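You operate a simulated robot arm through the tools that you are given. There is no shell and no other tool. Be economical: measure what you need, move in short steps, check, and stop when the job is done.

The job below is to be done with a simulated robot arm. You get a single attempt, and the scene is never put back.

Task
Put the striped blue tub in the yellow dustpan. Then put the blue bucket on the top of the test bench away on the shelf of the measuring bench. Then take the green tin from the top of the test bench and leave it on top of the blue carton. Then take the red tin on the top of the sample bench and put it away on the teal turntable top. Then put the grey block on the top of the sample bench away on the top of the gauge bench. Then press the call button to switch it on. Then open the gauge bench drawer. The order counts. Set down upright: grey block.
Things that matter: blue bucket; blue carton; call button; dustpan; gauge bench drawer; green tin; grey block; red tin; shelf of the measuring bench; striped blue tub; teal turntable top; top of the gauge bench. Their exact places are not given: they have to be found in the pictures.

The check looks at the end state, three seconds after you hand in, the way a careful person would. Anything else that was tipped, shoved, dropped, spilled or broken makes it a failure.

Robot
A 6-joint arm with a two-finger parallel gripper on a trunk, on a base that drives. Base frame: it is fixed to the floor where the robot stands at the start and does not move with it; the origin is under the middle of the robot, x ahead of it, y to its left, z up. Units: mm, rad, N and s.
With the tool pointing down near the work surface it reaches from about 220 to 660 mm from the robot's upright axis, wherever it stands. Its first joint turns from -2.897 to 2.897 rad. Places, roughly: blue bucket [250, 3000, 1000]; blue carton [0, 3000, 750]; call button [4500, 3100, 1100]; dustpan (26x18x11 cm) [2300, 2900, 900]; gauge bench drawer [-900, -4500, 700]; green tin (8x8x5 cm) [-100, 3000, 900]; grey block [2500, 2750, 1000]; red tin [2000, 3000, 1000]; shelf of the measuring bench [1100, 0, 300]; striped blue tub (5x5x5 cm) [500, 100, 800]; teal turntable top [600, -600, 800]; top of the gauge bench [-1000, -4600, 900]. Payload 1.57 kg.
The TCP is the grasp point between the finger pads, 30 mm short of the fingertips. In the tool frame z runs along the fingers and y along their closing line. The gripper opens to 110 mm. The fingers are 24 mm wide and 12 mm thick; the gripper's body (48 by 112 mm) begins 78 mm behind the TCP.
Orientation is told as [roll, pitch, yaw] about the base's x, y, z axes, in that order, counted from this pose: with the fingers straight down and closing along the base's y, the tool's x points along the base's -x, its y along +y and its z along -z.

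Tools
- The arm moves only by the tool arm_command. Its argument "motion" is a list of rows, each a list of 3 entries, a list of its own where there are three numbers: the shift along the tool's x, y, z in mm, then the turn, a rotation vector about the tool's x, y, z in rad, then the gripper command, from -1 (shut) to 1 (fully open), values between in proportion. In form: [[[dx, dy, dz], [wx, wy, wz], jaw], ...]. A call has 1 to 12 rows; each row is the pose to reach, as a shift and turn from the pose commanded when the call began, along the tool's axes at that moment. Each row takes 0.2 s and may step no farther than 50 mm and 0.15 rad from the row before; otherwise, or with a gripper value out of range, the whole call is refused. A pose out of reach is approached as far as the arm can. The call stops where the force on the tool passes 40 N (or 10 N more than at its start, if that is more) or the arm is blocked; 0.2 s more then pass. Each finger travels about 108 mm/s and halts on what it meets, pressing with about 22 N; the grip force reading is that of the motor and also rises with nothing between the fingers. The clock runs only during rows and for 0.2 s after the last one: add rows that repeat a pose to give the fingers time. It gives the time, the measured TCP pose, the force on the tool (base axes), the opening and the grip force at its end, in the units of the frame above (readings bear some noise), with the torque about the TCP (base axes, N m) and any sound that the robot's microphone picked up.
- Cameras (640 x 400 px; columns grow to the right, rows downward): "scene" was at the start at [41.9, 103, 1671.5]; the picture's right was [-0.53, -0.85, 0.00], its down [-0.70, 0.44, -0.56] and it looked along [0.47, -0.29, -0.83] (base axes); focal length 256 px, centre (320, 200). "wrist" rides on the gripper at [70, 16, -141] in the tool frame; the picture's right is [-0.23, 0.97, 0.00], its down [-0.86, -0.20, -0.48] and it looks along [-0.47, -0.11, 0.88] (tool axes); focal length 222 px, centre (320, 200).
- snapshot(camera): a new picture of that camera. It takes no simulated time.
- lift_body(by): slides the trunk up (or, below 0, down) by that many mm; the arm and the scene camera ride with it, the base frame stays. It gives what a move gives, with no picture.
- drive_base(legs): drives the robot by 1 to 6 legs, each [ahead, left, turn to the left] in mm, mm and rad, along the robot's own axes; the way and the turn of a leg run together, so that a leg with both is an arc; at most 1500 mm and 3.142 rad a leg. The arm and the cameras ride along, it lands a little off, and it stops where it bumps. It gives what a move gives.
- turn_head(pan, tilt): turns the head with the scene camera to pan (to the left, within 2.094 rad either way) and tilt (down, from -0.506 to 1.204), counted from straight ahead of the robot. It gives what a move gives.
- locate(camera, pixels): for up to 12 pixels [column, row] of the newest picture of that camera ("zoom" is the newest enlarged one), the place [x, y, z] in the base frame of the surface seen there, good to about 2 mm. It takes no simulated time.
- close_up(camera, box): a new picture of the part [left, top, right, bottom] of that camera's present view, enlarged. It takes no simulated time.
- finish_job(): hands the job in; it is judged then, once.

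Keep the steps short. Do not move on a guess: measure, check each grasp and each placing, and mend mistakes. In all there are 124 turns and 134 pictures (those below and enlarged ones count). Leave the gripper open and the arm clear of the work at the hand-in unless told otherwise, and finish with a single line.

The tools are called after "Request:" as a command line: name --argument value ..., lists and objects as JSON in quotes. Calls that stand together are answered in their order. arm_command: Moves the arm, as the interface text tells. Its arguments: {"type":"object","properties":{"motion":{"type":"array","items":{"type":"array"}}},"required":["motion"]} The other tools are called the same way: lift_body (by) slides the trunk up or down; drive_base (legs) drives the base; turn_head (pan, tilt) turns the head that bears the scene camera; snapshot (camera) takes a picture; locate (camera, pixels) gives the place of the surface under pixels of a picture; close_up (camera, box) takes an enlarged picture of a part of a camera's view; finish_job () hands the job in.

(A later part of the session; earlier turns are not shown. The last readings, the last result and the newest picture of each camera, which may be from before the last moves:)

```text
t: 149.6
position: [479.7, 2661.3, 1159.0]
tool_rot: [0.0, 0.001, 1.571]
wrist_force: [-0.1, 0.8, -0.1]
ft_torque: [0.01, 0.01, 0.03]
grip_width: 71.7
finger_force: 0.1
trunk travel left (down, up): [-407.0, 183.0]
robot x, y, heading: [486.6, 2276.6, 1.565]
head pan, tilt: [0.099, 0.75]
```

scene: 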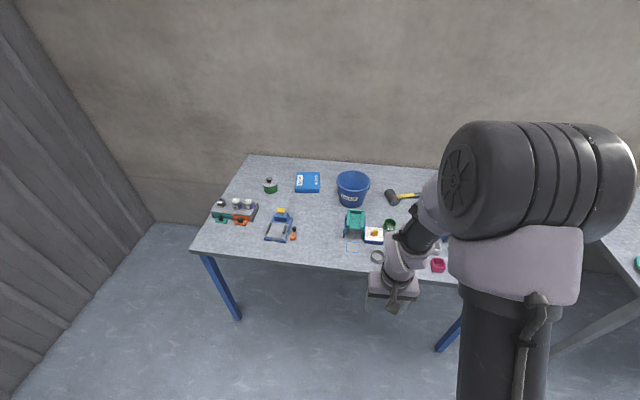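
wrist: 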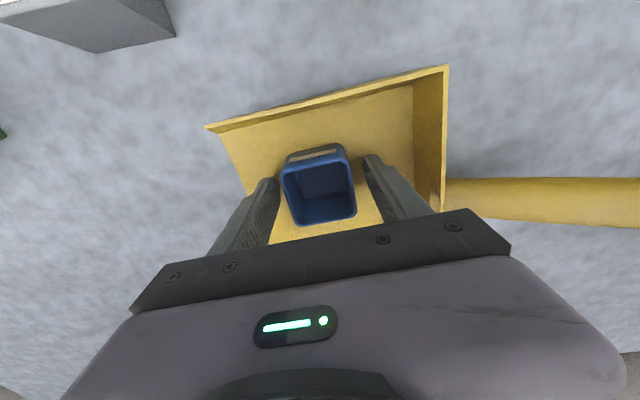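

I'll rotate to the tilted pose while moving to a pre-grasp point 120 mm short of the wall.

Request:
arm_command --motion '[[[-21, 21, 0], [-0.0053, -0.0854, -0.0687], 0.1], [[-42, 41, 5], [-0.0106, -0.1708, -0.1373], 0.0], [[-63, 62, 10], [-0.0158, -0.2562, -0.206], 0.0], [[-83, 82, 20], [-0.0211, -0.3416, -0.2747], 0.0], [[-104, 103, 35], [-0.0264, -0.4271, -0.3433], 0.0], [[-125, 124, 50], [-0.0317, -0.5125, -0.412], 0.0], [[-146, 144, 68], [-0.0369, -0.5979, -0.4806], 0.0], [[-166.7, 165, 85.4], [-0.0422, -0.6833, -0.5493], 0.0], [[-166.7, 165, 85.4], [-0.0422, -0.6833, -0.5493], 0.0]]'

Request:
snapshot --camera "wrist"

Request:
snapshot --camera "scene"

```text
t: 151.6
position: [313.4, 2827.7, 1073.8]
tool_rot: [-0.179, -0.657, 2.202]
wrist_force: [0.3, -0.1, 0.3]
ft_torque: [0.01, -0.01, 0.0]
grip_width: 55.0
finger_force: 0.1
trunk travel left (down, up): [-407.0, 183.0]
robot x, y, heading: [486.5, 2279.1, 1.57]
head pan, tilt: [0.099, 0.75]
```

```text
98 pictures are left
```

wrist: 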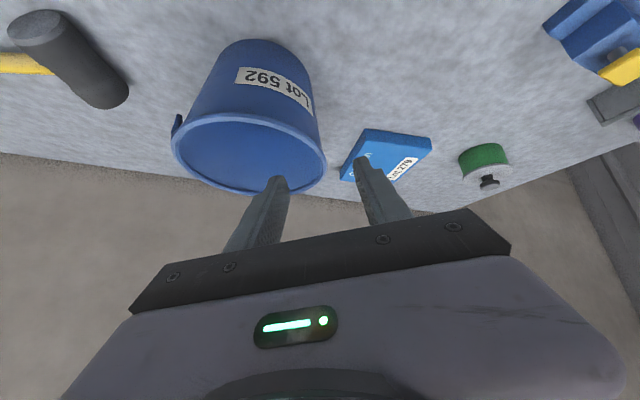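

```text
97 pictures are left
```

scene: 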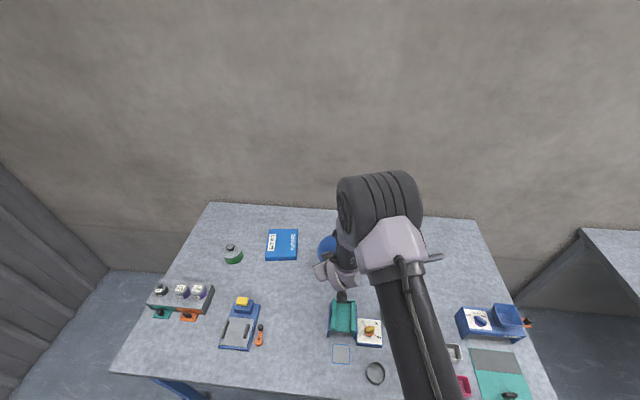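

The rim's wall lies between the fingers. I'll advance along the tool axis.

Request:
arm_command --motion '[[[0, 0, 40], [0, 0, 0], 0.0], [[0, 0, 75], [0, 0, 0], 0.0], [[0, 0, 100], [0, 0, 0], 0.0], [[0, 0, 120], [0, 0, 0], 0.0], [[0, 0, 120], [0, 0, 0], 0.0]]'

Request:
snapshot --camera "wrist"

```text
t: 152.8
position: [289.2, 2900.0, 980.2]
tool_rot: [-0.176, -0.656, 2.201]
wrist_force: [-0.7, 0.2, 0.1]
ft_torque: [0.0, 0.01, -0.01]
grip_width: 55.1
finger_force: 0.0
trunk travel left (down, up): [-407.0, 183.0]
robot x, y, heading: [488.8, 2281.3, 1.568]
head pan, tilt: [0.099, 0.75]
```

```text
96 pictures are left
```

wrist: 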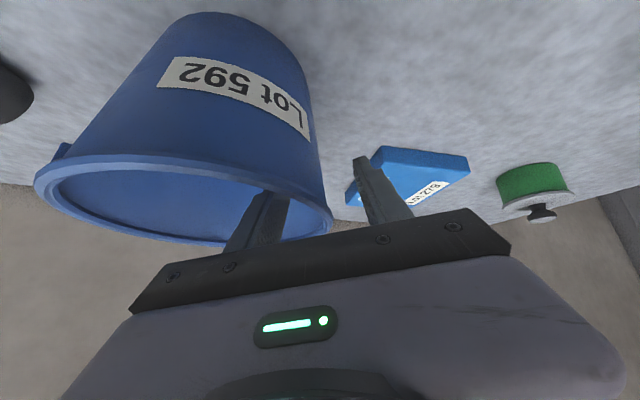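

The wall is between the fingers, so I'll close on it.

Request:
arm_command --motion '[[[0, 0, 0], [0, 0, 0], -0.4], [[0, 0, 0], [0, 0, 0], -0.8], [[0, 0, 0], [0, 0, 0], -1], [[0, 0, 0], [0, 0, 0], -1], [[0, 0, 0], [0, 0, 0], -1]]'

Request:
snapshot --camera "wrist"

```text
t: 154.0
position: [290.0, 2898.7, 980.9]
tool_rot: [-0.177, -0.657, 2.201]
wrist_force: [-1.7, -0.1, 2.0]
ft_torque: [-0.13, 0.2, -0.01]
grip_width: 12.9
finger_force: 22.5
trunk travel left (down, up): [-407.0, 183.0]
robot x, y, heading: [485.9, 2280.1, 1.565]
head pan, tilt: [0.099, 0.75]
```

```text
95 pictures are left
```

wrist: 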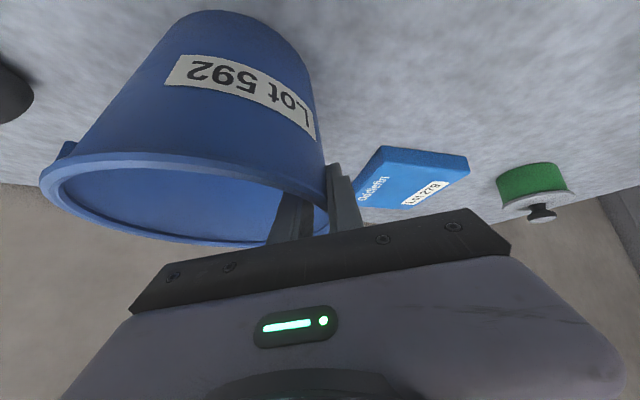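

The grip is on, 12.9 mm at the lip. I'll lift with the trunk and check for tilt.

Request:
lift_body --by 60

Request:
snapshot --camera "wrist"

Request:
close_up --camera "scene" --box '[240, 200, 420, 330]'

```text
t: 155.0
position: [288.4, 2900.5, 1040.4]
tool_rot: [-0.176, -0.656, 2.201]
wrist_force: [-0.1, -0.8, -0.5]
ft_torque: [-0.04, 0.13, -0.05]
grip_width: 12.6
finger_force: 21.9
trunk travel left (down, up): [-467.0, 123.0]
robot x, y, heading: [489.0, 2276.5, 1.571]
head pan, tilt: [0.099, 0.75]
```

```text
94 pictures are left
```

wrist: 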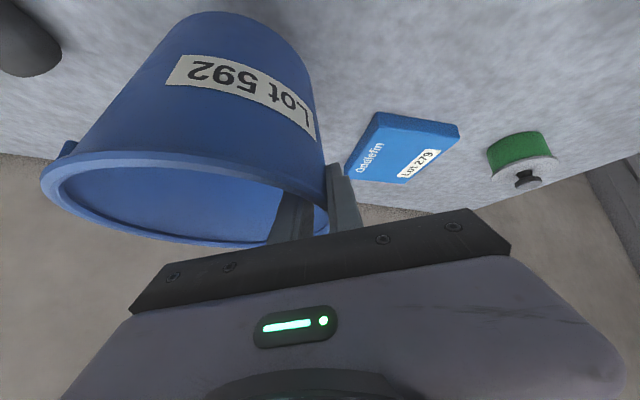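

```text
3.08 times, centred on (330, 265) of scene
```

zoom: 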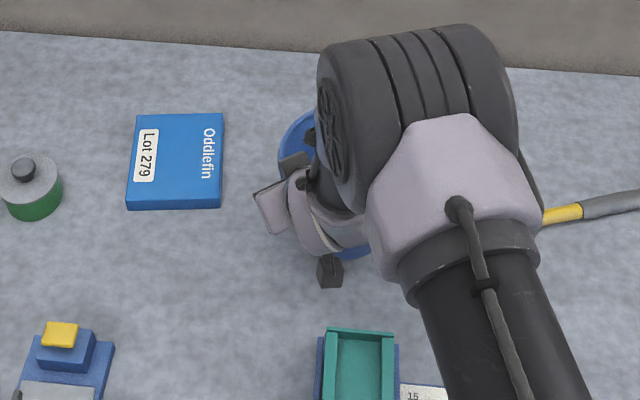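

The bucket is light and held rigidly upright. I'll raise it clear of the mill and back away.

Request:
lift_body --by 100

Request:
drive_base --legs '[[-430, 0, 0]]'

Request:
arm_command --motion '[[[0, 0, 0], [0, 0, 0], -1], [[16, -20, -20], [0, 0, 0], -1], [[32, -30, -40], [0, 0, 0], -1], [[48, -40, -60], [0, 0, 0], -1], [[64, -50, -75], [0, 0, 0], -1], [[76, -60, -90], [0, 0, 0], -1], [[76, -60, -90], [0, 0, 0], -1]]'

Request:
snapshot --camera "scene"

```text
t: 156.3
position: [288.1, 2898.9, 1140.7]
tool_rot: [-0.177, -0.657, 2.201]
wrist_force: [0.1, -0.5, -2.5]
ft_torque: [-0.12, 0.15, -0.02]
grip_width: 12.6
finger_force: 22.3
trunk travel left (down, up): [-567.0, 23.0]
robot x, y, heading: [488.9, 2276.8, 1.572]
head pan, tilt: [0.099, 0.75]
```

```text
t: 158.9
position: [288.8, 2472.9, 1140.3]
tool_rot: [-0.177, -0.656, 2.201]
wrist_force: [0.7, 0.5, -2.1]
ft_torque: [-0.08, 0.13, -0.03]
grip_width: 12.0
finger_force: 21.9
trunk travel left (down, up): [-567.0, 23.0]
robot x, y, heading: [486.5, 1848.2, 1.567]
head pan, tilt: [0.099, 0.75]
```

```text
t: 160.6
position: [393.4, 2401.4, 1170.9]
tool_rot: [-0.177, -0.656, 2.202]
wrist_force: [-0.3, 0.7, -1.8]
ft_torque: [-0.13, 0.11, -0.04]
grip_width: 12.2
finger_force: 22.1
trunk travel left (down, up): [-567.0, 23.0]
robot x, y, heading: [486.8, 1852.5, 1.574]
head pan, tilt: [0.099, 0.75]
```

```text
92 pictures are left
```

scene: 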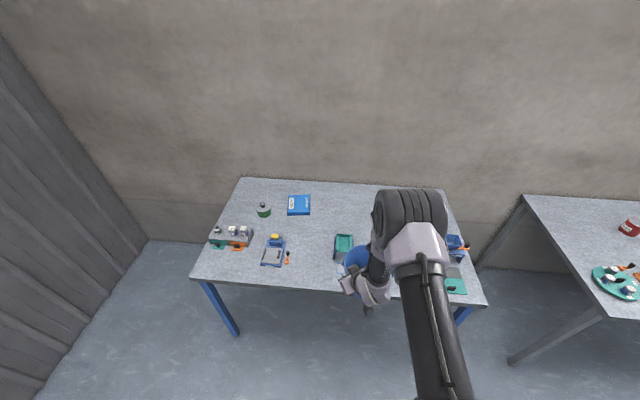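

The bucket is carried clear. Next I'll drive around to the measuring bench's open side and turn to face it.

Request:
drive_base --legs '[[0, -1500, 0], [0, -120, 0], [-1390, 0, 0], [0, 0, 1.567]]'

Request:
turn_head --pan 0.25 --tilt 0.75

Request:
snapshot --camera "scene"

```text
t: 179.1
position: [1556.8, 378.0, 1170.5]
tool_rot: [-0.176, -0.656, -2.534]
wrist_force: [-0.1, -0.3, -1.7]
ft_torque: [-0.12, -0.06, 0.02]
grip_width: 9.2
finger_force: 22.0
trunk travel left (down, up): [-567.0, 23.0]
robot x, y, heading: [2107.8, 457.1, 3.118]
head pan, tilt: [0.099, 0.75]
```

```text
t: 179.8
position: [1555.8, 376.7, 1171.4]
tool_rot: [-0.175, -0.656, -2.535]
wrist_force: [0.9, 0.1, -1.6]
ft_torque: [-0.1, -0.08, -0.01]
grip_width: 9.3
finger_force: 21.7
trunk travel left (down, up): [-567.0, 23.0]
robot x, y, heading: [2107.2, 458.2, 3.118]
head pan, tilt: [0.25, 0.75]
```

```text
91 pictures are left
```

scene: 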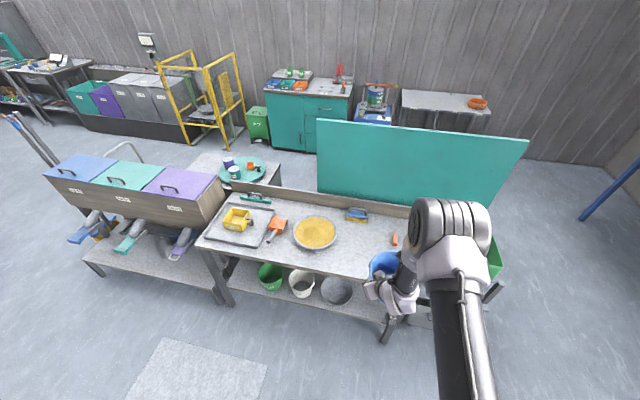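

The grip opening went from 12.6 to 9.2 mm, so I'll check the grasp.

Request:
snapshot --camera "wrist"

```text
90 pictures are left
```

wrist: 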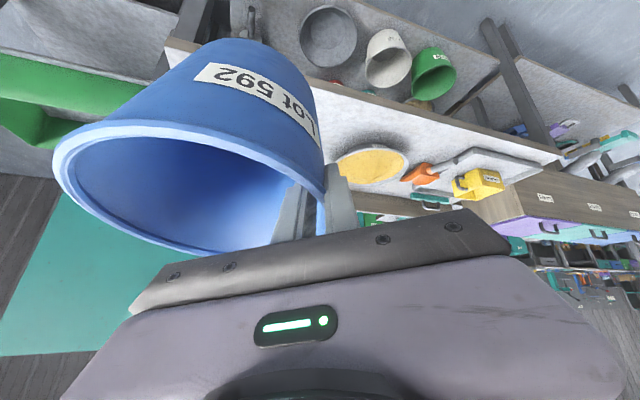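

The bucket has shifted slightly in the grip. I'll measure its rim plane.

Request:
locate --camera "wrist" --pixels '[[58, 160], [95, 132], [155, 125], [215, 135], [270, 158], [310, 190], [75, 205], [120, 238], [180, 253], [210, 55], [300, 75], [250, 45]]'

```text
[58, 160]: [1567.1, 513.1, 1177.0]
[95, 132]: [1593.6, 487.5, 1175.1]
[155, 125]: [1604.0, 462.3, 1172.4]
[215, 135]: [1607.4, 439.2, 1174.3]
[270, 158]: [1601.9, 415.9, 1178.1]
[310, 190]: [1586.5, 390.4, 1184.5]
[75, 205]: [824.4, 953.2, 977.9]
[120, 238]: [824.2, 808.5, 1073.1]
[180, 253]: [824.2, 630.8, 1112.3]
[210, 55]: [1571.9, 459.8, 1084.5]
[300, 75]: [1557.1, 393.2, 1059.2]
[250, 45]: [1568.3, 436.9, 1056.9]
```

The bucket has pivoted about 15° (robot side down) in the grip, but it will flatten when set down gently. I'll lower the trunk fully in front of the shelf, clear of the bench edge.

Request:
lift_body --by -300

Request:
lift_body --by -260

Request:
arm_command --motion '[[[10, 2.3, 13], [0, 0, 0], -1], [[24, 5.5, 31], [0, 0, 0], -1], [[40, 9, 51], [0, 0, 0], -1], [[56, 12.8, 72], [0, 0, 0], -1], [[72, 16.4, 92], [0, 0, 0], -1], [[88, 20, 112], [0, 0, 0], -1], [[94, 21.4, 120], [0, 0, 0], -1], [[94, 21.4, 120], [0, 0, 0], -1]]'

Request:
snapshot --camera "wrist"

Request:
snapshot --camera "scene"

```text
t: 182.8
position: [1556.6, 377.5, 871.7]
tool_rot: [-0.176, -0.658, -2.535]
wrist_force: [-0.4, 0.5, -1.5]
ft_torque: [-0.13, -0.11, -0.03]
grip_width: 9.2
finger_force: 21.7
trunk travel left (down, up): [-267.0, 323.0]
robot x, y, heading: [2104.6, 456.9, 3.12]
head pan, tilt: [0.25, 0.75]
```

```text
t: 185.5
position: [1556.2, 377.3, 611.9]
tool_rot: [-0.175, -0.657, -2.534]
wrist_force: [0.1, 0.1, -1.0]
ft_torque: [-0.14, -0.12, 0.01]
grip_width: 8.8
finger_force: 22.2
trunk travel left (down, up): [-7.0, 583.0]
robot x, y, heading: [2106.2, 455.2, 3.116]
head pan, tilt: [0.25, 0.75]
```

```text
t: 187.3
position: [1557.1, 376.7, 456.7]
tool_rot: [-0.177, -0.656, -2.533]
wrist_force: [0.8, 1.1, -1.7]
ft_torque: [-0.11, -0.1, -0.03]
grip_width: 9.0
finger_force: 22.4
trunk travel left (down, up): [-7.0, 583.0]
robot x, y, heading: [2106.7, 458.1, 3.114]
head pan, tilt: [0.25, 0.75]
```

```text
89 pictures are left
```

wrist: 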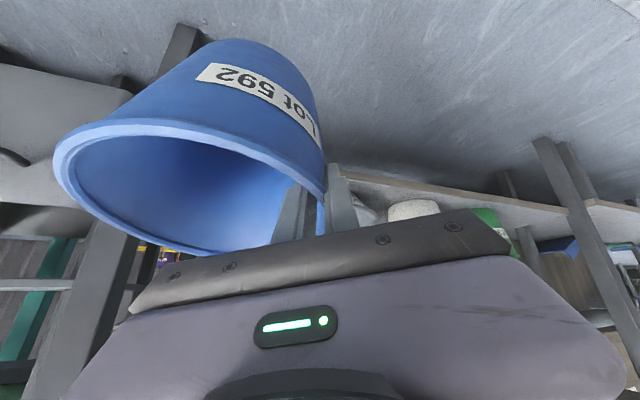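

```text
88 pictures are left
```

scene: 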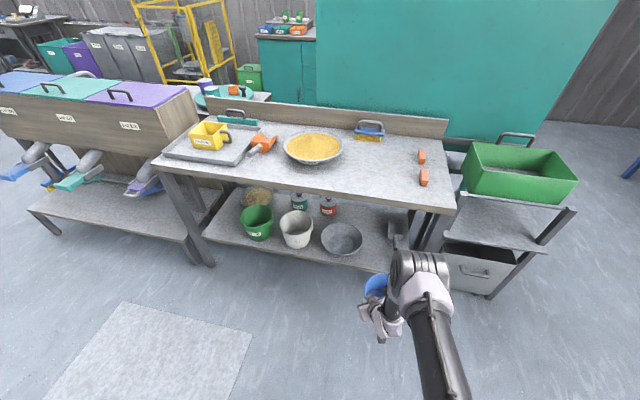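

The bucket is about 35 mm above shelf height. I'll drive forward in two steps, trimming 18 mm left.

Request:
drive_base --legs '[[200, 18, 0]]'

Request:
close_up --camera "scene" --box '[260, 150, 500, 350]'

```text
t: 188.9
position: [1359.1, 362.1, 455.7]
tool_rot: [-0.176, -0.658, -2.532]
wrist_force: [0.1, -0.7, -1.7]
ft_torque: [-0.12, -0.12, 0.02]
grip_width: 9.2
finger_force: 21.9
trunk travel left (down, up): [-7.0, 583.0]
robot x, y, heading: [1908.5, 441.5, 3.118]
head pan, tilt: [0.25, 0.75]
```

```text
2.00 times, centred on (380, 250) of scene
```

zoom: 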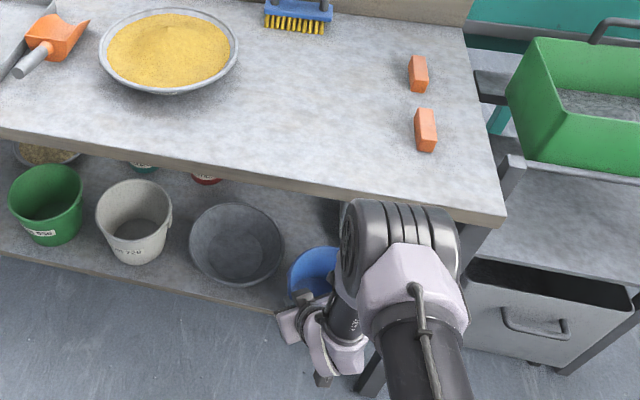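

The elbow looks close to the bench's front edge, so I'll measure it before going further.

Request:
locate --camera "zoom" --pixels '[[365, 205], [400, 205], [440, 212], [345, 235], [350, 290], [470, 210], [350, 190], [320, 262], [298, 290], [285, 255]]'

```text
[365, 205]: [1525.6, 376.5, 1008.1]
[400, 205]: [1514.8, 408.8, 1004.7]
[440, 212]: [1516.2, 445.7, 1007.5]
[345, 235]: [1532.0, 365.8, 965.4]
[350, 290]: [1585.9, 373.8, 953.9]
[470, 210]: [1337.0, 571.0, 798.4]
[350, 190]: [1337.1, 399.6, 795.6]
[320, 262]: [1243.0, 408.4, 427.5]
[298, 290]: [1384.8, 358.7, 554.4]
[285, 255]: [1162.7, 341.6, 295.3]
```

The elbow front is at x≈1505 and the bench edge at 1337, so there is room for about 100 mm more. I'll go 60 mm and re-check.

Request:
drive_base --legs '[[60, 0, 0]]'

Request:
turn_head --pan 0.25 --tilt 0.95

Request:
snapshot --camera "scene"

Request:
snapshot --camera "wrist"

```text
t: 189.9
position: [1298.5, 363.6, 457.6]
tool_rot: [-0.176, -0.657, -2.533]
wrist_force: [0.7, -0.3, -2.0]
ft_torque: [-0.11, -0.06, 0.0]
grip_width: 8.9
finger_force: 22.2
trunk travel left (down, up): [-7.0, 583.0]
robot x, y, heading: [1848.1, 445.6, 3.118]
head pan, tilt: [0.25, 0.75]
```

```text
t: 190.6
position: [1298.3, 364.0, 457.3]
tool_rot: [-0.176, -0.656, -2.533]
wrist_force: [0.0, 0.0, -1.4]
ft_torque: [-0.09, -0.08, 0.01]
grip_width: 8.6
finger_force: 22.0
trunk travel left (down, up): [-7.0, 583.0]
robot x, y, heading: [1851.5, 443.5, 3.124]
head pan, tilt: [0.25, 0.949]
```

```text
86 pictures are left
```

scene: 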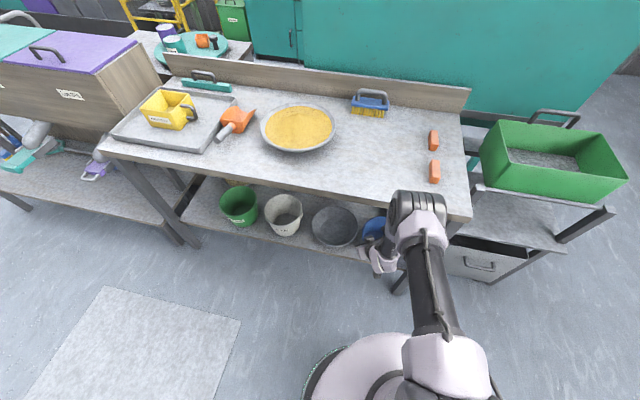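

```text
85 pictures are left
```

wrist: 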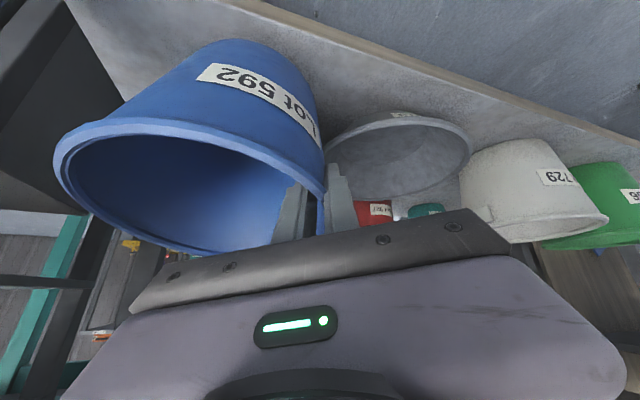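

The bucket is over the shelf and clear of the bowl. I'll go the final 36 mm, then lower gently.

Request:
drive_base --legs '[[36, -4, 0]]'

Request:
arm_command --motion '[[[6, 1.4, 7.8], [0, 0, 0], -1], [[12, 2.8, 15.6], [0, 0, 0], -1], [[17, 3.9, 21.8], [0, 0, 0], -1], [[20.7, 4.7, 26.5], [0, 0, 0], -1], [[20.7, 4.7, 26.5], [0, 0, 0], -1]]'

Request:
snapshot --camera "wrist"

```text
t: 191.5
position: [1262.6, 368.5, 456.1]
tool_rot: [-0.176, -0.657, -2.533]
wrist_force: [0.7, -0.5, -2.0]
ft_torque: [-0.12, -0.09, 0.0]
grip_width: 8.5
finger_force: 21.9
trunk travel left (down, up): [-7.0, 583.0]
robot x, y, heading: [1812.1, 448.5, 3.121]
head pan, tilt: [0.25, 0.949]
```

```text
t: 192.7
position: [1263.4, 368.1, 424.1]
tool_rot: [-0.179, -0.657, -2.531]
wrist_force: [-0.9, -3.8, 7.6]
ft_torque: [0.13, 0.04, 0.14]
grip_width: 8.9
finger_force: 22.5
trunk travel left (down, up): [-7.0, 583.0]
robot x, y, heading: [1812.9, 449.5, 3.118]
head pan, tilt: [0.25, 0.949]
```

```text
84 pictures are left
```

wrist: 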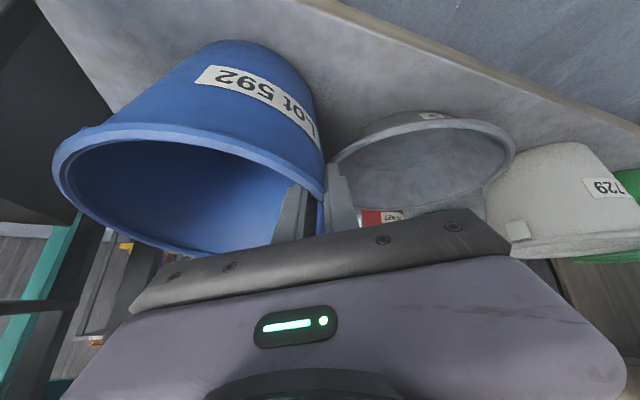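

The bucket has touched the shelf (+9 N). I'll lower a few millimetres more so it pivots flat, and measure the rim.

Request:
arm_command --motion '[[[1.2, 0.3, 1.6], [0, 0, 0], -1], [[2.4, 0.6, 3.1], [0, 0, 0], -1], [[3.1, 0.7, 3.9], [0, 0, 0], -1], [[3.1, 0.7, 3.9], [0, 0, 0], -1]]'

Request:
snapshot --camera "wrist"

Request:
locate --camera "wrist" --pixels '[[58, 165], [95, 134], [155, 127], [215, 137], [270, 158], [310, 190], [210, 55], [400, 205], [345, 180], [440, 200]]'

```text
t: 193.7
position: [1263.1, 367.9, 418.0]
tool_rot: [-0.178, -0.658, -2.532]
wrist_force: [-1.7, -4.6, 8.2]
ft_torque: [0.03, 0.1, 0.16]
grip_width: 7.7
finger_force: 21.8
trunk travel left (down, up): [-7.0, 583.0]
robot x, y, heading: [1815.1, 452.4, 3.115]
head pan, tilt: [0.25, 0.949]
```

```text
83 pictures are left
```

wrist: 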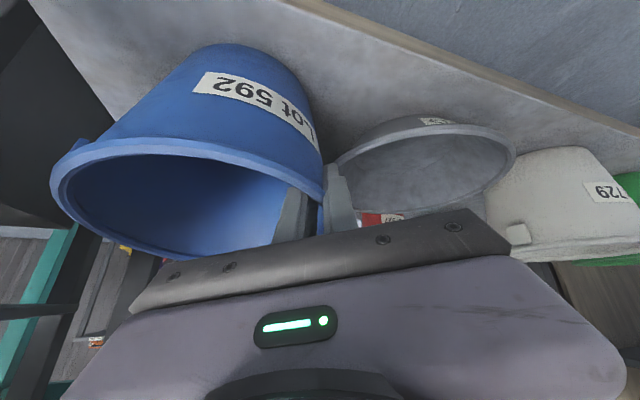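

```text
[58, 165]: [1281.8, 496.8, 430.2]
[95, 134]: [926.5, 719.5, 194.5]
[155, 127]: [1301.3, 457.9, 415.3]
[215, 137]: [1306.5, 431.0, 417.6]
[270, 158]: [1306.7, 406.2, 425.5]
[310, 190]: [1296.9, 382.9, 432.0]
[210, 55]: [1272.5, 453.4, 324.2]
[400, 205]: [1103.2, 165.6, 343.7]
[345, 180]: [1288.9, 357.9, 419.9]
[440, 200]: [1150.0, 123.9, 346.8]
```

The rim is now nearly level (z about 430–432, expected 435). I'll open slowly.

Request:
arm_command --motion '[[[0, 0, 0], [0, 0, 0], -0.85], [[0, 0, 0], [0, 0, 0], -0.6], [[0, 0, 0], [0, 0, 0], -0.3], [[0, 0, 0], [0, 0, 0], -0.3]]'

Request:
snapshot --camera "wrist"

```text
t: 194.7
position: [1263.5, 368.0, 418.0]
tool_rot: [-0.176, -0.655, -2.533]
wrist_force: [0.2, -0.6, 0.2]
ft_torque: [0.03, 0.02, -0.02]
grip_width: 38.7
finger_force: 0.0
trunk travel left (down, up): [-7.0, 583.0]
robot x, y, heading: [1816.6, 451.3, 3.119]
head pan, tilt: [0.25, 0.949]
```

```text
82 pictures are left
```

wrist: 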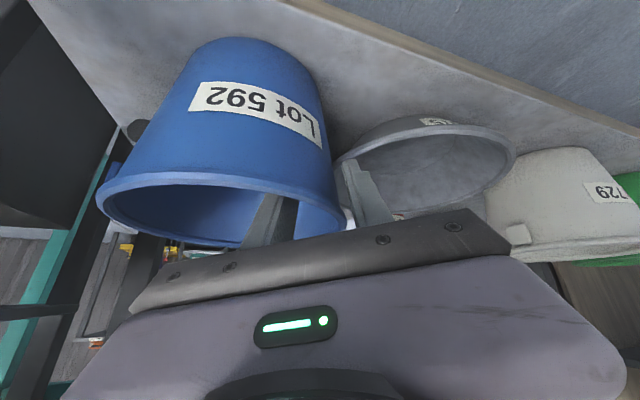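

The bucket stands upright and the fingers are free. I'll withdraw along the tool axis, then back away.

Request:
arm_command --motion '[[[0, 0, -20], [0, 0, 0], -0.3], [[0, 0, -45], [0, 0, 0], -0.3], [[0, 0, -75], [0, 0, 0], -0.3], [[0, 0, -105], [0, 0, 0], -0.3], [[0, 0, -115], [0, 0, 0], -0.3]]'

Request:
drive_base --legs '[[-350, 0, 0]]'

Request:
snapshot --camera "scene"

```text
t: 195.9
position: [1330.8, 391.2, 507.9]
tool_rot: [-0.176, -0.656, -2.533]
wrist_force: [0.6, 0.5, -0.1]
ft_torque: [0.0, 0.0, -0.01]
grip_width: 38.5
finger_force: 0.0
trunk travel left (down, up): [-7.0, 583.0]
robot x, y, heading: [1812.0, 449.9, 3.12]
head pan, tilt: [0.25, 0.949]
```

```text
t: 198.1
position: [1676.3, 382.1, 507.0]
tool_rot: [-0.176, -0.656, -2.531]
wrist_force: [0.9, 0.7, -0.2]
ft_torque: [0.03, 0.04, 0.02]
grip_width: 38.3
finger_force: 0.0
trunk travel left (down, up): [-7.0, 583.0]
robot x, y, heading: [2161.6, 442.5, 3.122]
head pan, tilt: [0.25, 0.949]
```

```text
81 pictures are left
```

scene: 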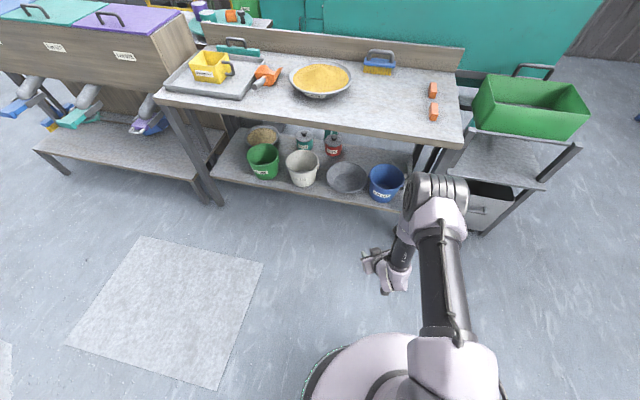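

The bucket stands on the shelf and nothing else moved. Next is the green tin: I'll raise the trunk, return to the test bench, and on the way set the tool to a straight 40° forward tilt.

Request:
lift_body --by 500

Request:
arm_command --motion '[[[0, 0, -10], [0.056, 0.0, 0.123], 0.0], [[0, 0, -20], [0.112, 0.0, 0.246], 0.3], [[0, 0, -30], [0.168, 0.001, 0.369], 0.6], [[0, 0, -40], [0.2235, 0.001, 0.4916], 1], [[0, 0, -40], [0.2235, 0.001, 0.4916], 1]]'

Request:
drive_base --legs '[[0, 0, -1.551], [1410, 0, 0], [0, 1500, 0], [0, 640, 0]]'

Request:
turn_head --pan 0.15 --tilt 0.75

Request:
snapshot --camera "scene"

```text
refused: 500 is not a number from -400 to 400
```

```text
t: 199.3
position: [1699.1, 390.5, 539.2]
tool_rot: [-0.001, -0.701, 3.119]
wrist_force: [0.1, 0.4, -0.3]
ft_torque: [-0.03, -0.03, 0.04]
grip_width: 110.0
finger_force: 0.2
trunk travel left (down, up): [-7.0, 583.0]
robot x, y, heading: [2163.6, 444.9, 3.122]
head pan, tilt: [0.25, 0.949]
```

```text
t: 220.3
position: [-67.8, 2297.6, 538.5]
tool_rot: [0.0, -0.701, 1.578]
wrist_force: [-1.1, 0.3, -0.7]
ft_torque: [-0.03, -0.01, -0.02]
grip_width: 110.0
finger_force: 0.1
trunk travel left (down, up): [-7.0, 583.0]
robot x, y, heading: [-3.9, 1839.1, 1.574]
head pan, tilt: [0.25, 0.949]
```

```text
t: 221.1
position: [-67.8, 2297.2, 538.2]
tool_rot: [0.0, -0.7, 1.576]
wrist_force: [-1.2, 0.3, 0.0]
ft_torque: [0.03, 0.01, 0.01]
grip_width: 109.9
finger_force: 0.0
trunk travel left (down, up): [-7.0, 583.0]
robot x, y, heading: [-3.3, 1840.2, 1.577]
head pan, tilt: [0.15, 0.75]
```

```text
80 pictures are left
```

scene: 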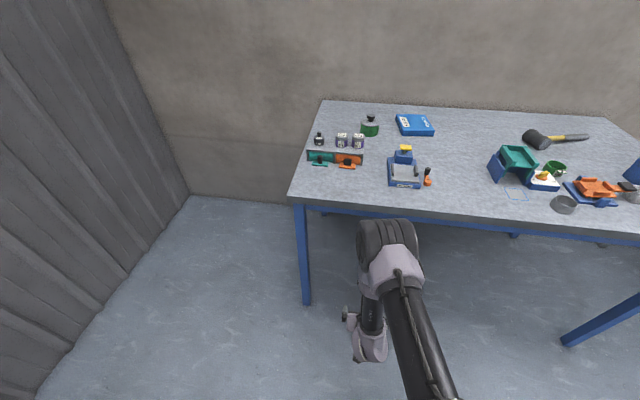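

The lift was refused (limit 400), but the drive went fine. I'll measure the tin and the carton in close-up before raising.

Request:
close_up --camera "scene" --box '[305, 95, 449, 195]'

```text
4.00 times, centred on (377, 145) of scene
```

zoom: 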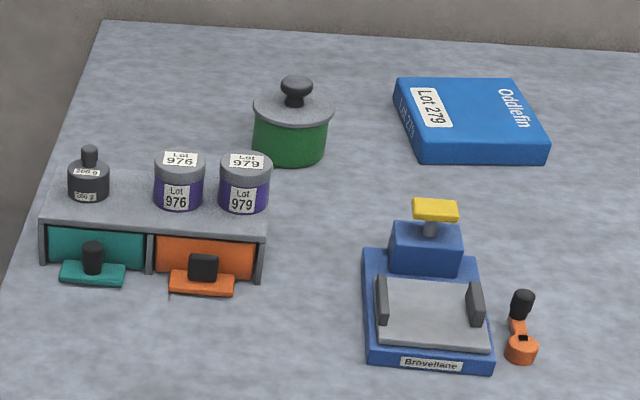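

Request:
locate --camera "zoom" --pixels '[[256, 108], [331, 108], [292, 122], [296, 82], [290, 150], [397, 82], [510, 82], [547, 142], [420, 142], [470, 110], [245, 165], [435, 210]]'

```text
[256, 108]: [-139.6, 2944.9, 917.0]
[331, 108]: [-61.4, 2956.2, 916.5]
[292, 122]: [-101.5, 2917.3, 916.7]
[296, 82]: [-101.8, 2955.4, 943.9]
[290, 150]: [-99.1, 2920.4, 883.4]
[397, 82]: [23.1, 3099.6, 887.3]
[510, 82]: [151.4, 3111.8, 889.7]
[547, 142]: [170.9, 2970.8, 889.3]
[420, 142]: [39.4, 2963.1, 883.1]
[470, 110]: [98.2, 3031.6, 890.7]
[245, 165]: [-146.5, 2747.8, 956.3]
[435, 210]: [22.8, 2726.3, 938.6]
```

Tin: axis at (−101, 2956), lid at z 917, knob top at 944. Carton: top at z 890, centre about (97, 3037), roughly 130×140 mm. I'll raise the arm and trunk to clear the jars and the press, then drive in.

Request:
lift_body --by 300

Request:
arm_command --motion '[[[-32, 0, -38], [0, 0, 0], 1], [[-64, 0, -76], [0, 0, 0], 1], [[-96, 0, -114], [0, 0, 0], 1], [[-128, 0, -152], [0, 0, 0], 1], [[-135, 0, -160], [0, 0, 0], 1]]'

Request:
drive_base --legs '[[455, 0, -0.006]]'

```text
t: 224.1
position: [-67.5, 2298.1, 837.3]
tool_rot: [0.001, -0.7, 1.577]
wrist_force: [0.1, -0.4, 0.0]
ft_torque: [-0.03, 0.01, 0.0]
grip_width: 109.9
finger_force: 0.0
trunk travel left (down, up): [-307.0, 283.0]
robot x, y, heading: [-2.4, 1840.1, 1.578]
head pan, tilt: [0.15, 0.75]
```

```text
t: 225.3
position: [-66.4, 2298.2, 1048.3]
tool_rot: [0.0, -0.699, 1.574]
wrist_force: [0.5, -0.7, 0.4]
ft_torque: [-0.02, -0.01, 0.02]
grip_width: 110.2
finger_force: 0.1
trunk travel left (down, up): [-307.0, 283.0]
robot x, y, heading: [-5.4, 1838.7, 1.577]
head pan, tilt: [0.15, 0.75]
```

```text
t: 228.0
position: [-71.3, 2751.8, 1047.4]
tool_rot: [0.002, -0.7, 1.58]
wrist_force: [0.0, 0.2, -0.2]
ft_torque: [-0.01, 0.01, -0.03]
grip_width: 110.2
finger_force: 0.0
trunk travel left (down, up): [-307.0, 283.0]
robot x, y, heading: [-5.8, 2293.6, 1.583]
head pan, tilt: [0.15, 0.75]
```

I'll move to the pre-grasp point 120 mm short of the tin along the tilted axis.

Request:
arm_command --motion '[[[-20, 10, 42], [0, 0, 0], 1], [[-40, 20, 84], [0, 0, 0], 1], [[-59, 28.5, 125.5], [0, 0, 0], 1], [[-59, 28.5, 125.5], [0, 0, 0], 1]]'

Request:
snapshot --camera "wrist"

```text
t: 229.0
position: [-100.6, 2877.2, 989.2]
tool_rot: [0.0, -0.701, 1.579]
wrist_force: [-0.2, -0.4, -0.6]
ft_torque: [-0.02, -0.01, 0.01]
grip_width: 110.0
finger_force: 0.2
trunk travel left (down, up): [-307.0, 283.0]
robot x, y, heading: [-6.2, 2296.6, 1.582]
head pan, tilt: [0.15, 0.75]
```

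```text
78 pictures are left
```

wrist: 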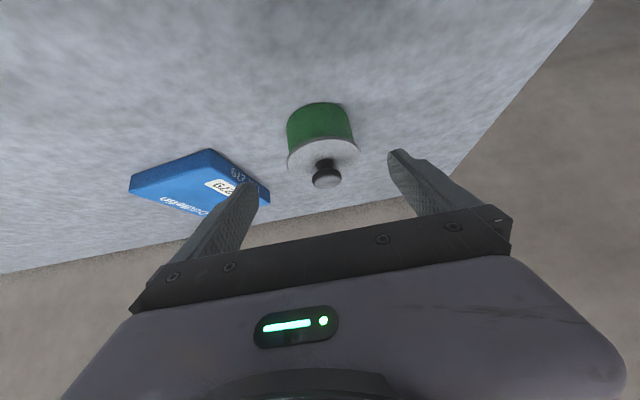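

The tin is centred between the fingers. I'll advance 119 mm.

Request:
arm_command --motion '[[[0, 0, 40], [0, 0, 0], 1], [[0, 0, 80], [0, 0, 0], 1], [[0, 0, 105], [0, 0, 0], 1], [[0, 0, 119], [0, 0, 0], 1], [[0, 0, 119], [0, 0, 0], 1]]'

Request:
snapshot --camera "wrist"

```text
t: 230.2
position: [-102.4, 2951.2, 899.6]
tool_rot: [0.001, -0.701, 1.579]
wrist_force: [1.0, 0.2, -0.6]
ft_torque: [0.0, 0.01, 0.04]
grip_width: 109.9
finger_force: 0.2
trunk travel left (down, up): [-307.0, 283.0]
robot x, y, heading: [-5.4, 2292.2, 1.583]
head pan, tilt: [0.15, 0.75]
```

```text
77 pictures are left
```

wrist: 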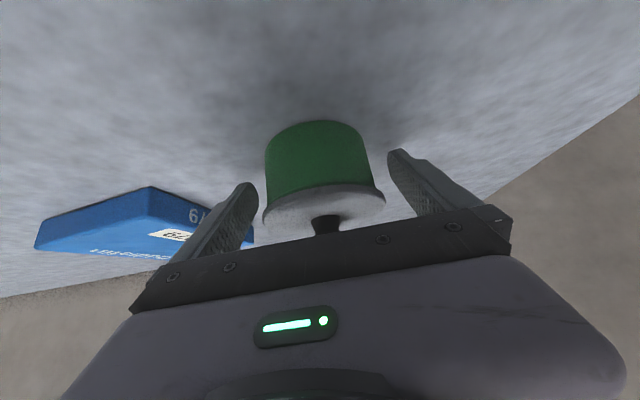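

The fingers are around the tin, so I'll close and lift with the trunk.

Request:
arm_command --motion '[[[0, 0, 0], [0, 0, 0], 0.6], [[0, 0, 0], [0, 0, 0], 0.3], [[0, 0, 0], [0, 0, 0], 0], [[0, 0, 0], [0, 0, 0], 0], [[0, 0, 0], [0, 0, 0], 0]]'

Request:
lift_body --by 60

Request:
snapshot --camera "wrist"

```text
t: 231.4
position: [-102.3, 2952.0, 901.0]
tool_rot: [0.001, -0.698, 1.58]
wrist_force: [0.4, 0.3, 0.3]
ft_torque: [-0.03, 0.03, 0.0]
grip_width: 85.0
finger_force: 21.8
trunk travel left (down, up): [-307.0, 283.0]
robot x, y, heading: [-5.9, 2293.0, 1.581]
head pan, tilt: [0.15, 0.75]
```

```text
t: 232.4
position: [-102.9, 2951.0, 960.2]
tool_rot: [0.0, -0.7, 1.582]
wrist_force: [-0.1, -0.7, -1.4]
ft_torque: [0.02, 0.0, 0.03]
grip_width: 84.7
finger_force: 22.4
trunk travel left (down, up): [-367.0, 223.0]
robot x, y, heading: [-3.7, 2296.5, 1.58]
head pan, tilt: [0.15, 0.75]
```

```text
76 pictures are left
```

wrist: 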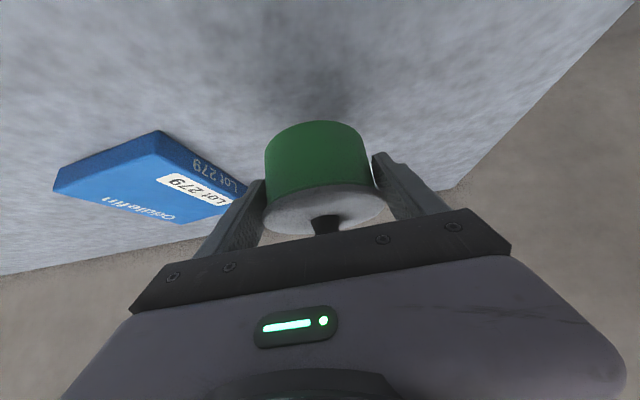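

The tin is held by its lid edge, 85 mm wide. I'll move it over the carton: 202 mm right, 75 mm forward.

Request:
arm_command --motion '[[[0, -40, 0], [0, 0, 0], 0], [[0, -80, 0], [0, 0, 0], 0], [[-10, -120, 8], [0, 0, 0], 0], [[-25, -155, 20], [0, 0, 0], 0], [[-42, -185, 35], [0, 0, 0], 0], [[-57.4, -202.5, 48.3], [0, 0, 0], 0], [[-57.4, -202.5, 48.3], [0, 0, 0], 0]]'

Request:
snapshot --camera "wrist"

Request:
snapshot --camera "scene"

```text
t: 234.0
position: [98.7, 3027.0, 960.5]
tool_rot: [0.001, -0.7, 1.579]
wrist_force: [-0.3, -0.7, -1.3]
ft_torque: [0.0, 0.02, 0.04]
grip_width: 84.8
finger_force: 22.7
trunk travel left (down, up): [-367.0, 223.0]
robot x, y, heading: [-5.6, 2295.2, 1.581]
head pan, tilt: [0.15, 0.75]
```

```text
75 pictures are left
```

wrist: 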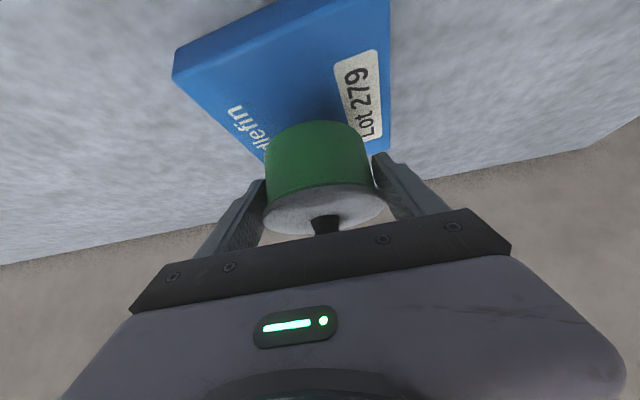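

```text
74 pictures are left
```

scene: 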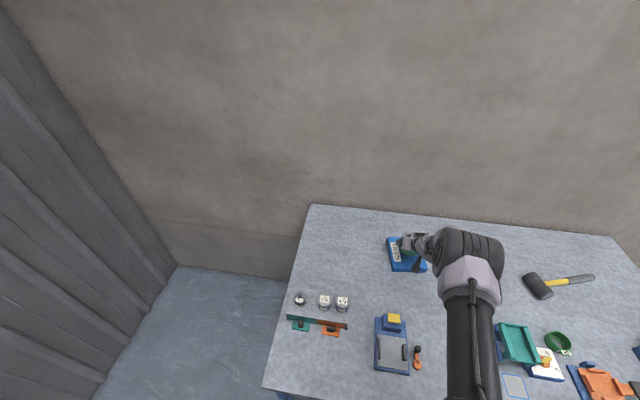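

The tin is over the carton. I'll lower the trunk 27 mm, leaving about 2 mm of gap.

Request:
lift_body --by -27

Request:
arm_command --motion '[[[0.6, 0, 0.8], [0, 0, 0], 0], [[1.3, 0, 1.5], [0, 0, 0], 0], [[1.3, 0, 1.5], [0, 0, 0], 0]]'

Request:
snapshot --camera "wrist"

```text
t: 234.7
position: [98.4, 3027.3, 933.6]
tool_rot: [0.001, -0.699, 1.579]
wrist_force: [0.0, -0.6, -0.9]
ft_torque: [0.0, -0.01, 0.0]
grip_width: 84.8
finger_force: 22.0
trunk travel left (down, up): [-340.0, 250.0]
robot x, y, heading: [-5.1, 2289.0, 1.576]
head pan, tilt: [0.15, 0.75]
```

```text
t: 235.5
position: [98.4, 3026.8, 932.5]
tool_rot: [-0.001, -0.7, 1.58]
wrist_force: [0.6, -0.3, -0.9]
ft_torque: [-0.01, 0.04, 0.02]
grip_width: 84.8
finger_force: 21.5
trunk travel left (down, up): [-340.0, 250.0]
robot x, y, heading: [-4.8, 2291.5, 1.58]
head pan, tilt: [0.15, 0.75]
```

```text
73 pictures are left
```

wrist: 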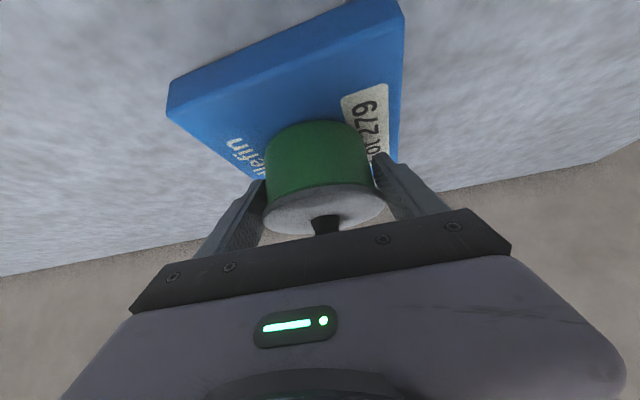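

No contact yet. I'll go down 3 mm more in small steps, then open.

Request:
arm_command --motion '[[[0.6, 0, 0.8], [0, 0, 0], 0], [[1.3, 0, 1.5], [0, 0, 0], 0], [[1.3, 0, 1.5], [0, 0, 0], 0], [[1.3, 0, 1.5], [0, 0, 0], 0.65], [[1.3, 0, 1.5], [0, 0, 0], 0.85], [[1.3, 0, 1.5], [0, 0, 0], 1], [[1.3, 0, 1.5], [0, 0, 0], 1]]'

Request:
snapshot --camera "wrist"

```text
t: 237.1
position: [99.5, 3027.8, 929.2]
tool_rot: [0.001, -0.7, 1.582]
wrist_force: [0.0, -0.5, 1.2]
ft_torque: [-0.02, -0.01, 0.0]
grip_width: 109.9
finger_force: 0.1
trunk travel left (down, up): [-340.0, 250.0]
robot x, y, heading: [-6.2, 2293.3, 1.582]
head pan, tilt: [0.15, 0.75]
```

```text
72 pictures are left
```

wrist: 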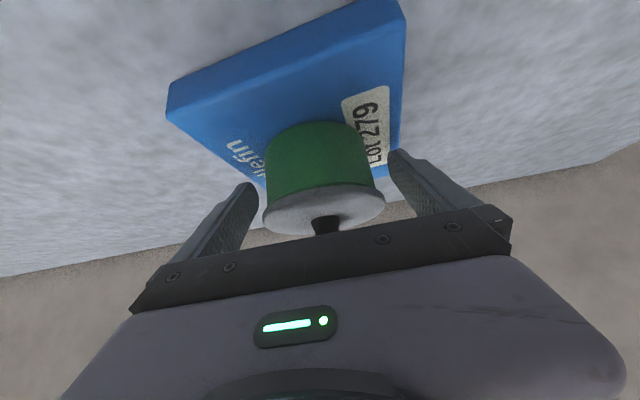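

It's released. I'll withdraw along the tool axis and back off, then check the result.

Request:
arm_command --motion '[[[0, 0, -25], [0, 0, 0], 1], [[0, 0, -60], [0, 0, 0], 1], [[0, 0, -100], [0, 0, 0], 1], [[0, 0, -140], [0, 0, 0], 1], [[0, 0, -180], [0, 0, 0], 1], [[20, 0, -220], [0, 0, 0], 1], [[40, 0, -250], [0, 0, 0], 1]]'

Request:
drive_base --legs '[[-450, 0, 0]]'

Request:
close_up --camera "scene" --box '[260, 80, 580, 280]'

```text
t: 238.7
position: [99.8, 2834.2, 1095.9]
tool_rot: [-0.001, -0.701, 1.58]
wrist_force: [0.8, -0.1, 0.7]
ft_torque: [0.0, -0.01, 0.02]
grip_width: 110.1
finger_force: 0.2
trunk travel left (down, up): [-340.0, 250.0]
robot x, y, heading: [-9.8, 2294.1, 1.577]
head pan, tilt: [0.15, 0.75]
```

```text
t: 241.4
position: [103.8, 2385.3, 1096.1]
tool_rot: [0.0, -0.7, 1.581]
wrist_force: [-0.5, -0.5, 0.1]
ft_torque: [0.03, 0.0, -0.02]
grip_width: 110.2
finger_force: 0.0
trunk travel left (down, up): [-340.0, 250.0]
robot x, y, heading: [-4.0, 1844.6, 1.581]
head pan, tilt: [0.15, 0.75]
```

```text
2.00 times, centred on (420, 180) of scene
```

zoom: 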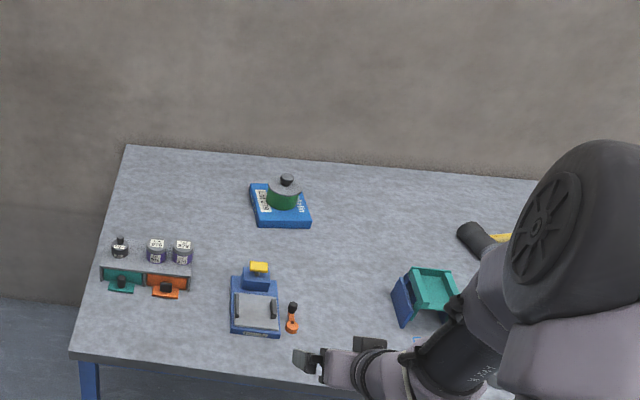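

The green tin stands on the carton. Next is the red tin on the sample bench: I'll strafe right and measure it.

Request:
drive_base --legs '[[0, -1500, -0.008], [0, -520, 0]]'

Request:
close_up --camera "scene" --box '[220, 90, 380, 190]'

```text
t: 251.4
position: [2103.9, 2394.6, 1095.9]
tool_rot: [-0.001, -0.699, 1.574]
wrist_force: [-0.4, -0.5, 0.3]
ft_torque: [0.03, 0.03, 0.01]
grip_width: 110.1
finger_force: 0.1
trunk travel left (down, up): [-340.0, 250.0]
robot x, y, heading: [1989.1, 1852.5, 1.576]
head pan, tilt: [0.15, 0.75]
```

```text
4.00 times, centred on (300, 140) of scene
```

zoom: 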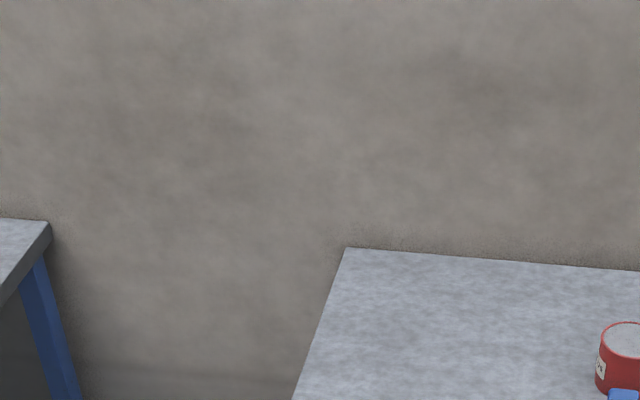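

Request:
close_up --camera "scene" --box '[320, 150, 440, 225]'

```text
5.33 times, centred on (380, 188) of scene
```

zoom: 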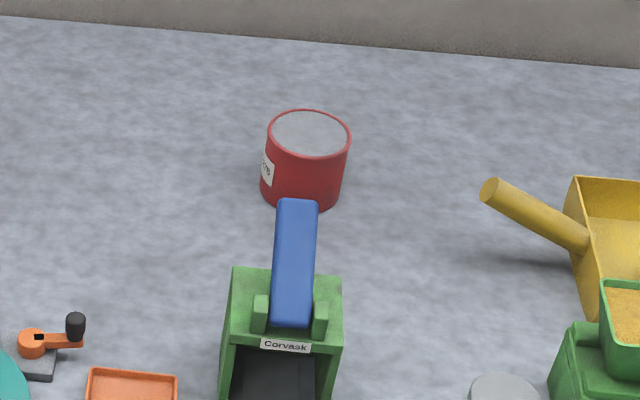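

Request:
locate --camera "zoom" --pixels '[[269, 132], [349, 138], [310, 112], [307, 157], [305, 185], [308, 135], [298, 205], [295, 320], [235, 275], [342, 280]]'

```text
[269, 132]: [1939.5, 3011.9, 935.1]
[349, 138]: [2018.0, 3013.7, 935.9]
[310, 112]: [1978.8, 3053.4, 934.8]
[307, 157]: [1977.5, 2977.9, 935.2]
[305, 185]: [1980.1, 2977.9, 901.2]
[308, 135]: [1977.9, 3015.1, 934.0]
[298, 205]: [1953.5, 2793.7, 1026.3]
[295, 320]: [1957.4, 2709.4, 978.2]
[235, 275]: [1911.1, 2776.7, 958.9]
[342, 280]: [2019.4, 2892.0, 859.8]
```

Red tin: axis at (1978.5, 3015), radius 39, top z 935. A press lever stands in front (up to about z 1030, x≤1972), so I'll come from the right with the tool turned 17° left. Driving in now.

Request:
drive_base --legs '[[0, -161, -0.005], [448, 0, 0]]'

Request:
arm_command --motion '[[[0, 45, 0], [-0.048, 0, -0.057], 1], [[0, 90, 0], [-0.097, 0, -0.115], 1], [[0, 135, 0], [-0.145, 0, -0.172], 1], [[-5, 175, 15], [-0.193, 0, -0.2295], 1], [[-9, 215, 35], [-0.193, 0, -0.2295], 1], [[-12, 240, 70], [-0.193, 0, -0.2295], 1], [[-14, 255, 100], [-0.193, 0, -0.2295], 1], [[-15.5, 262, 122.9], [-0.193, 0, -0.2295], 1], [[-15.5, 262, 122.9], [-0.193, 0, -0.2295], 1]]'

Request:
snapshot --camera "wrist"

```text
t: 255.1
position: [2267.3, 2833.4, 1096.2]
tool_rot: [0.0, -0.7, 1.572]
wrist_force: [0.1, 1.1, 0.8]
ft_torque: [-0.01, 0.0, 0.01]
grip_width: 110.1
finger_force: 0.0
trunk travel left (down, up): [-340.0, 250.0]
robot x, y, heading: [2154.5, 2294.4, 1.577]
head pan, tilt: [0.15, 0.75]
```

```text
t: 257.1
position: [2005.7, 2923.2, 1013.8]
tool_rot: [0.0, -0.698, 1.873]
wrist_force: [1.2, 0.0, -0.2]
ft_torque: [0.01, -0.03, 0.02]
grip_width: 110.2
finger_force: 0.1
trunk travel left (down, up): [-340.0, 250.0]
robot x, y, heading: [2154.3, 2296.4, 1.579]
head pan, tilt: [0.15, 0.75]
```

```text
68 pictures are left
```

wrist: 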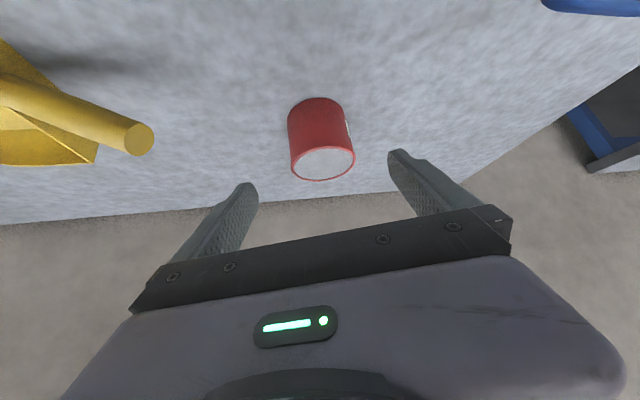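

It's well aligned. I'll advance about 138 mm to the tin.

Request:
arm_command --motion '[[[-6.2, -0.5, 45], [0, 0, 0], 1], [[-6.2, -0.5, 90], [0, 0, 0], 1], [[-6.2, -0.5, 120], [0, 0, 0], 1], [[-6.2, -0.5, 138], [0, 0, 0], 1], [[-6.2, -0.5, 138], [0, 0, 0], 1]]'

Request:
snapshot --camera "wrist"

```text
t: 258.3
position: [1978.3, 3013.6, 908.1]
tool_rot: [0.0, -0.701, 1.873]
wrist_force: [0.2, -0.6, -0.2]
ft_torque: [0.0, -0.03, -0.01]
grip_width: 110.0
finger_force: 0.0
trunk travel left (down, up): [-340.0, 250.0]
robot x, y, heading: [2158.0, 2289.2, 1.575]
head pan, tilt: [0.15, 0.75]
```

```text
67 pictures are left
```

wrist: 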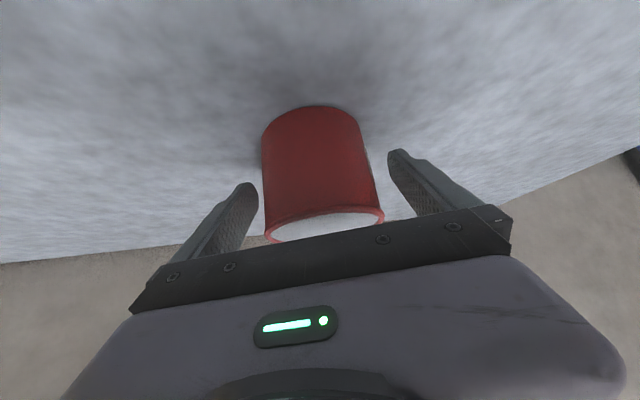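

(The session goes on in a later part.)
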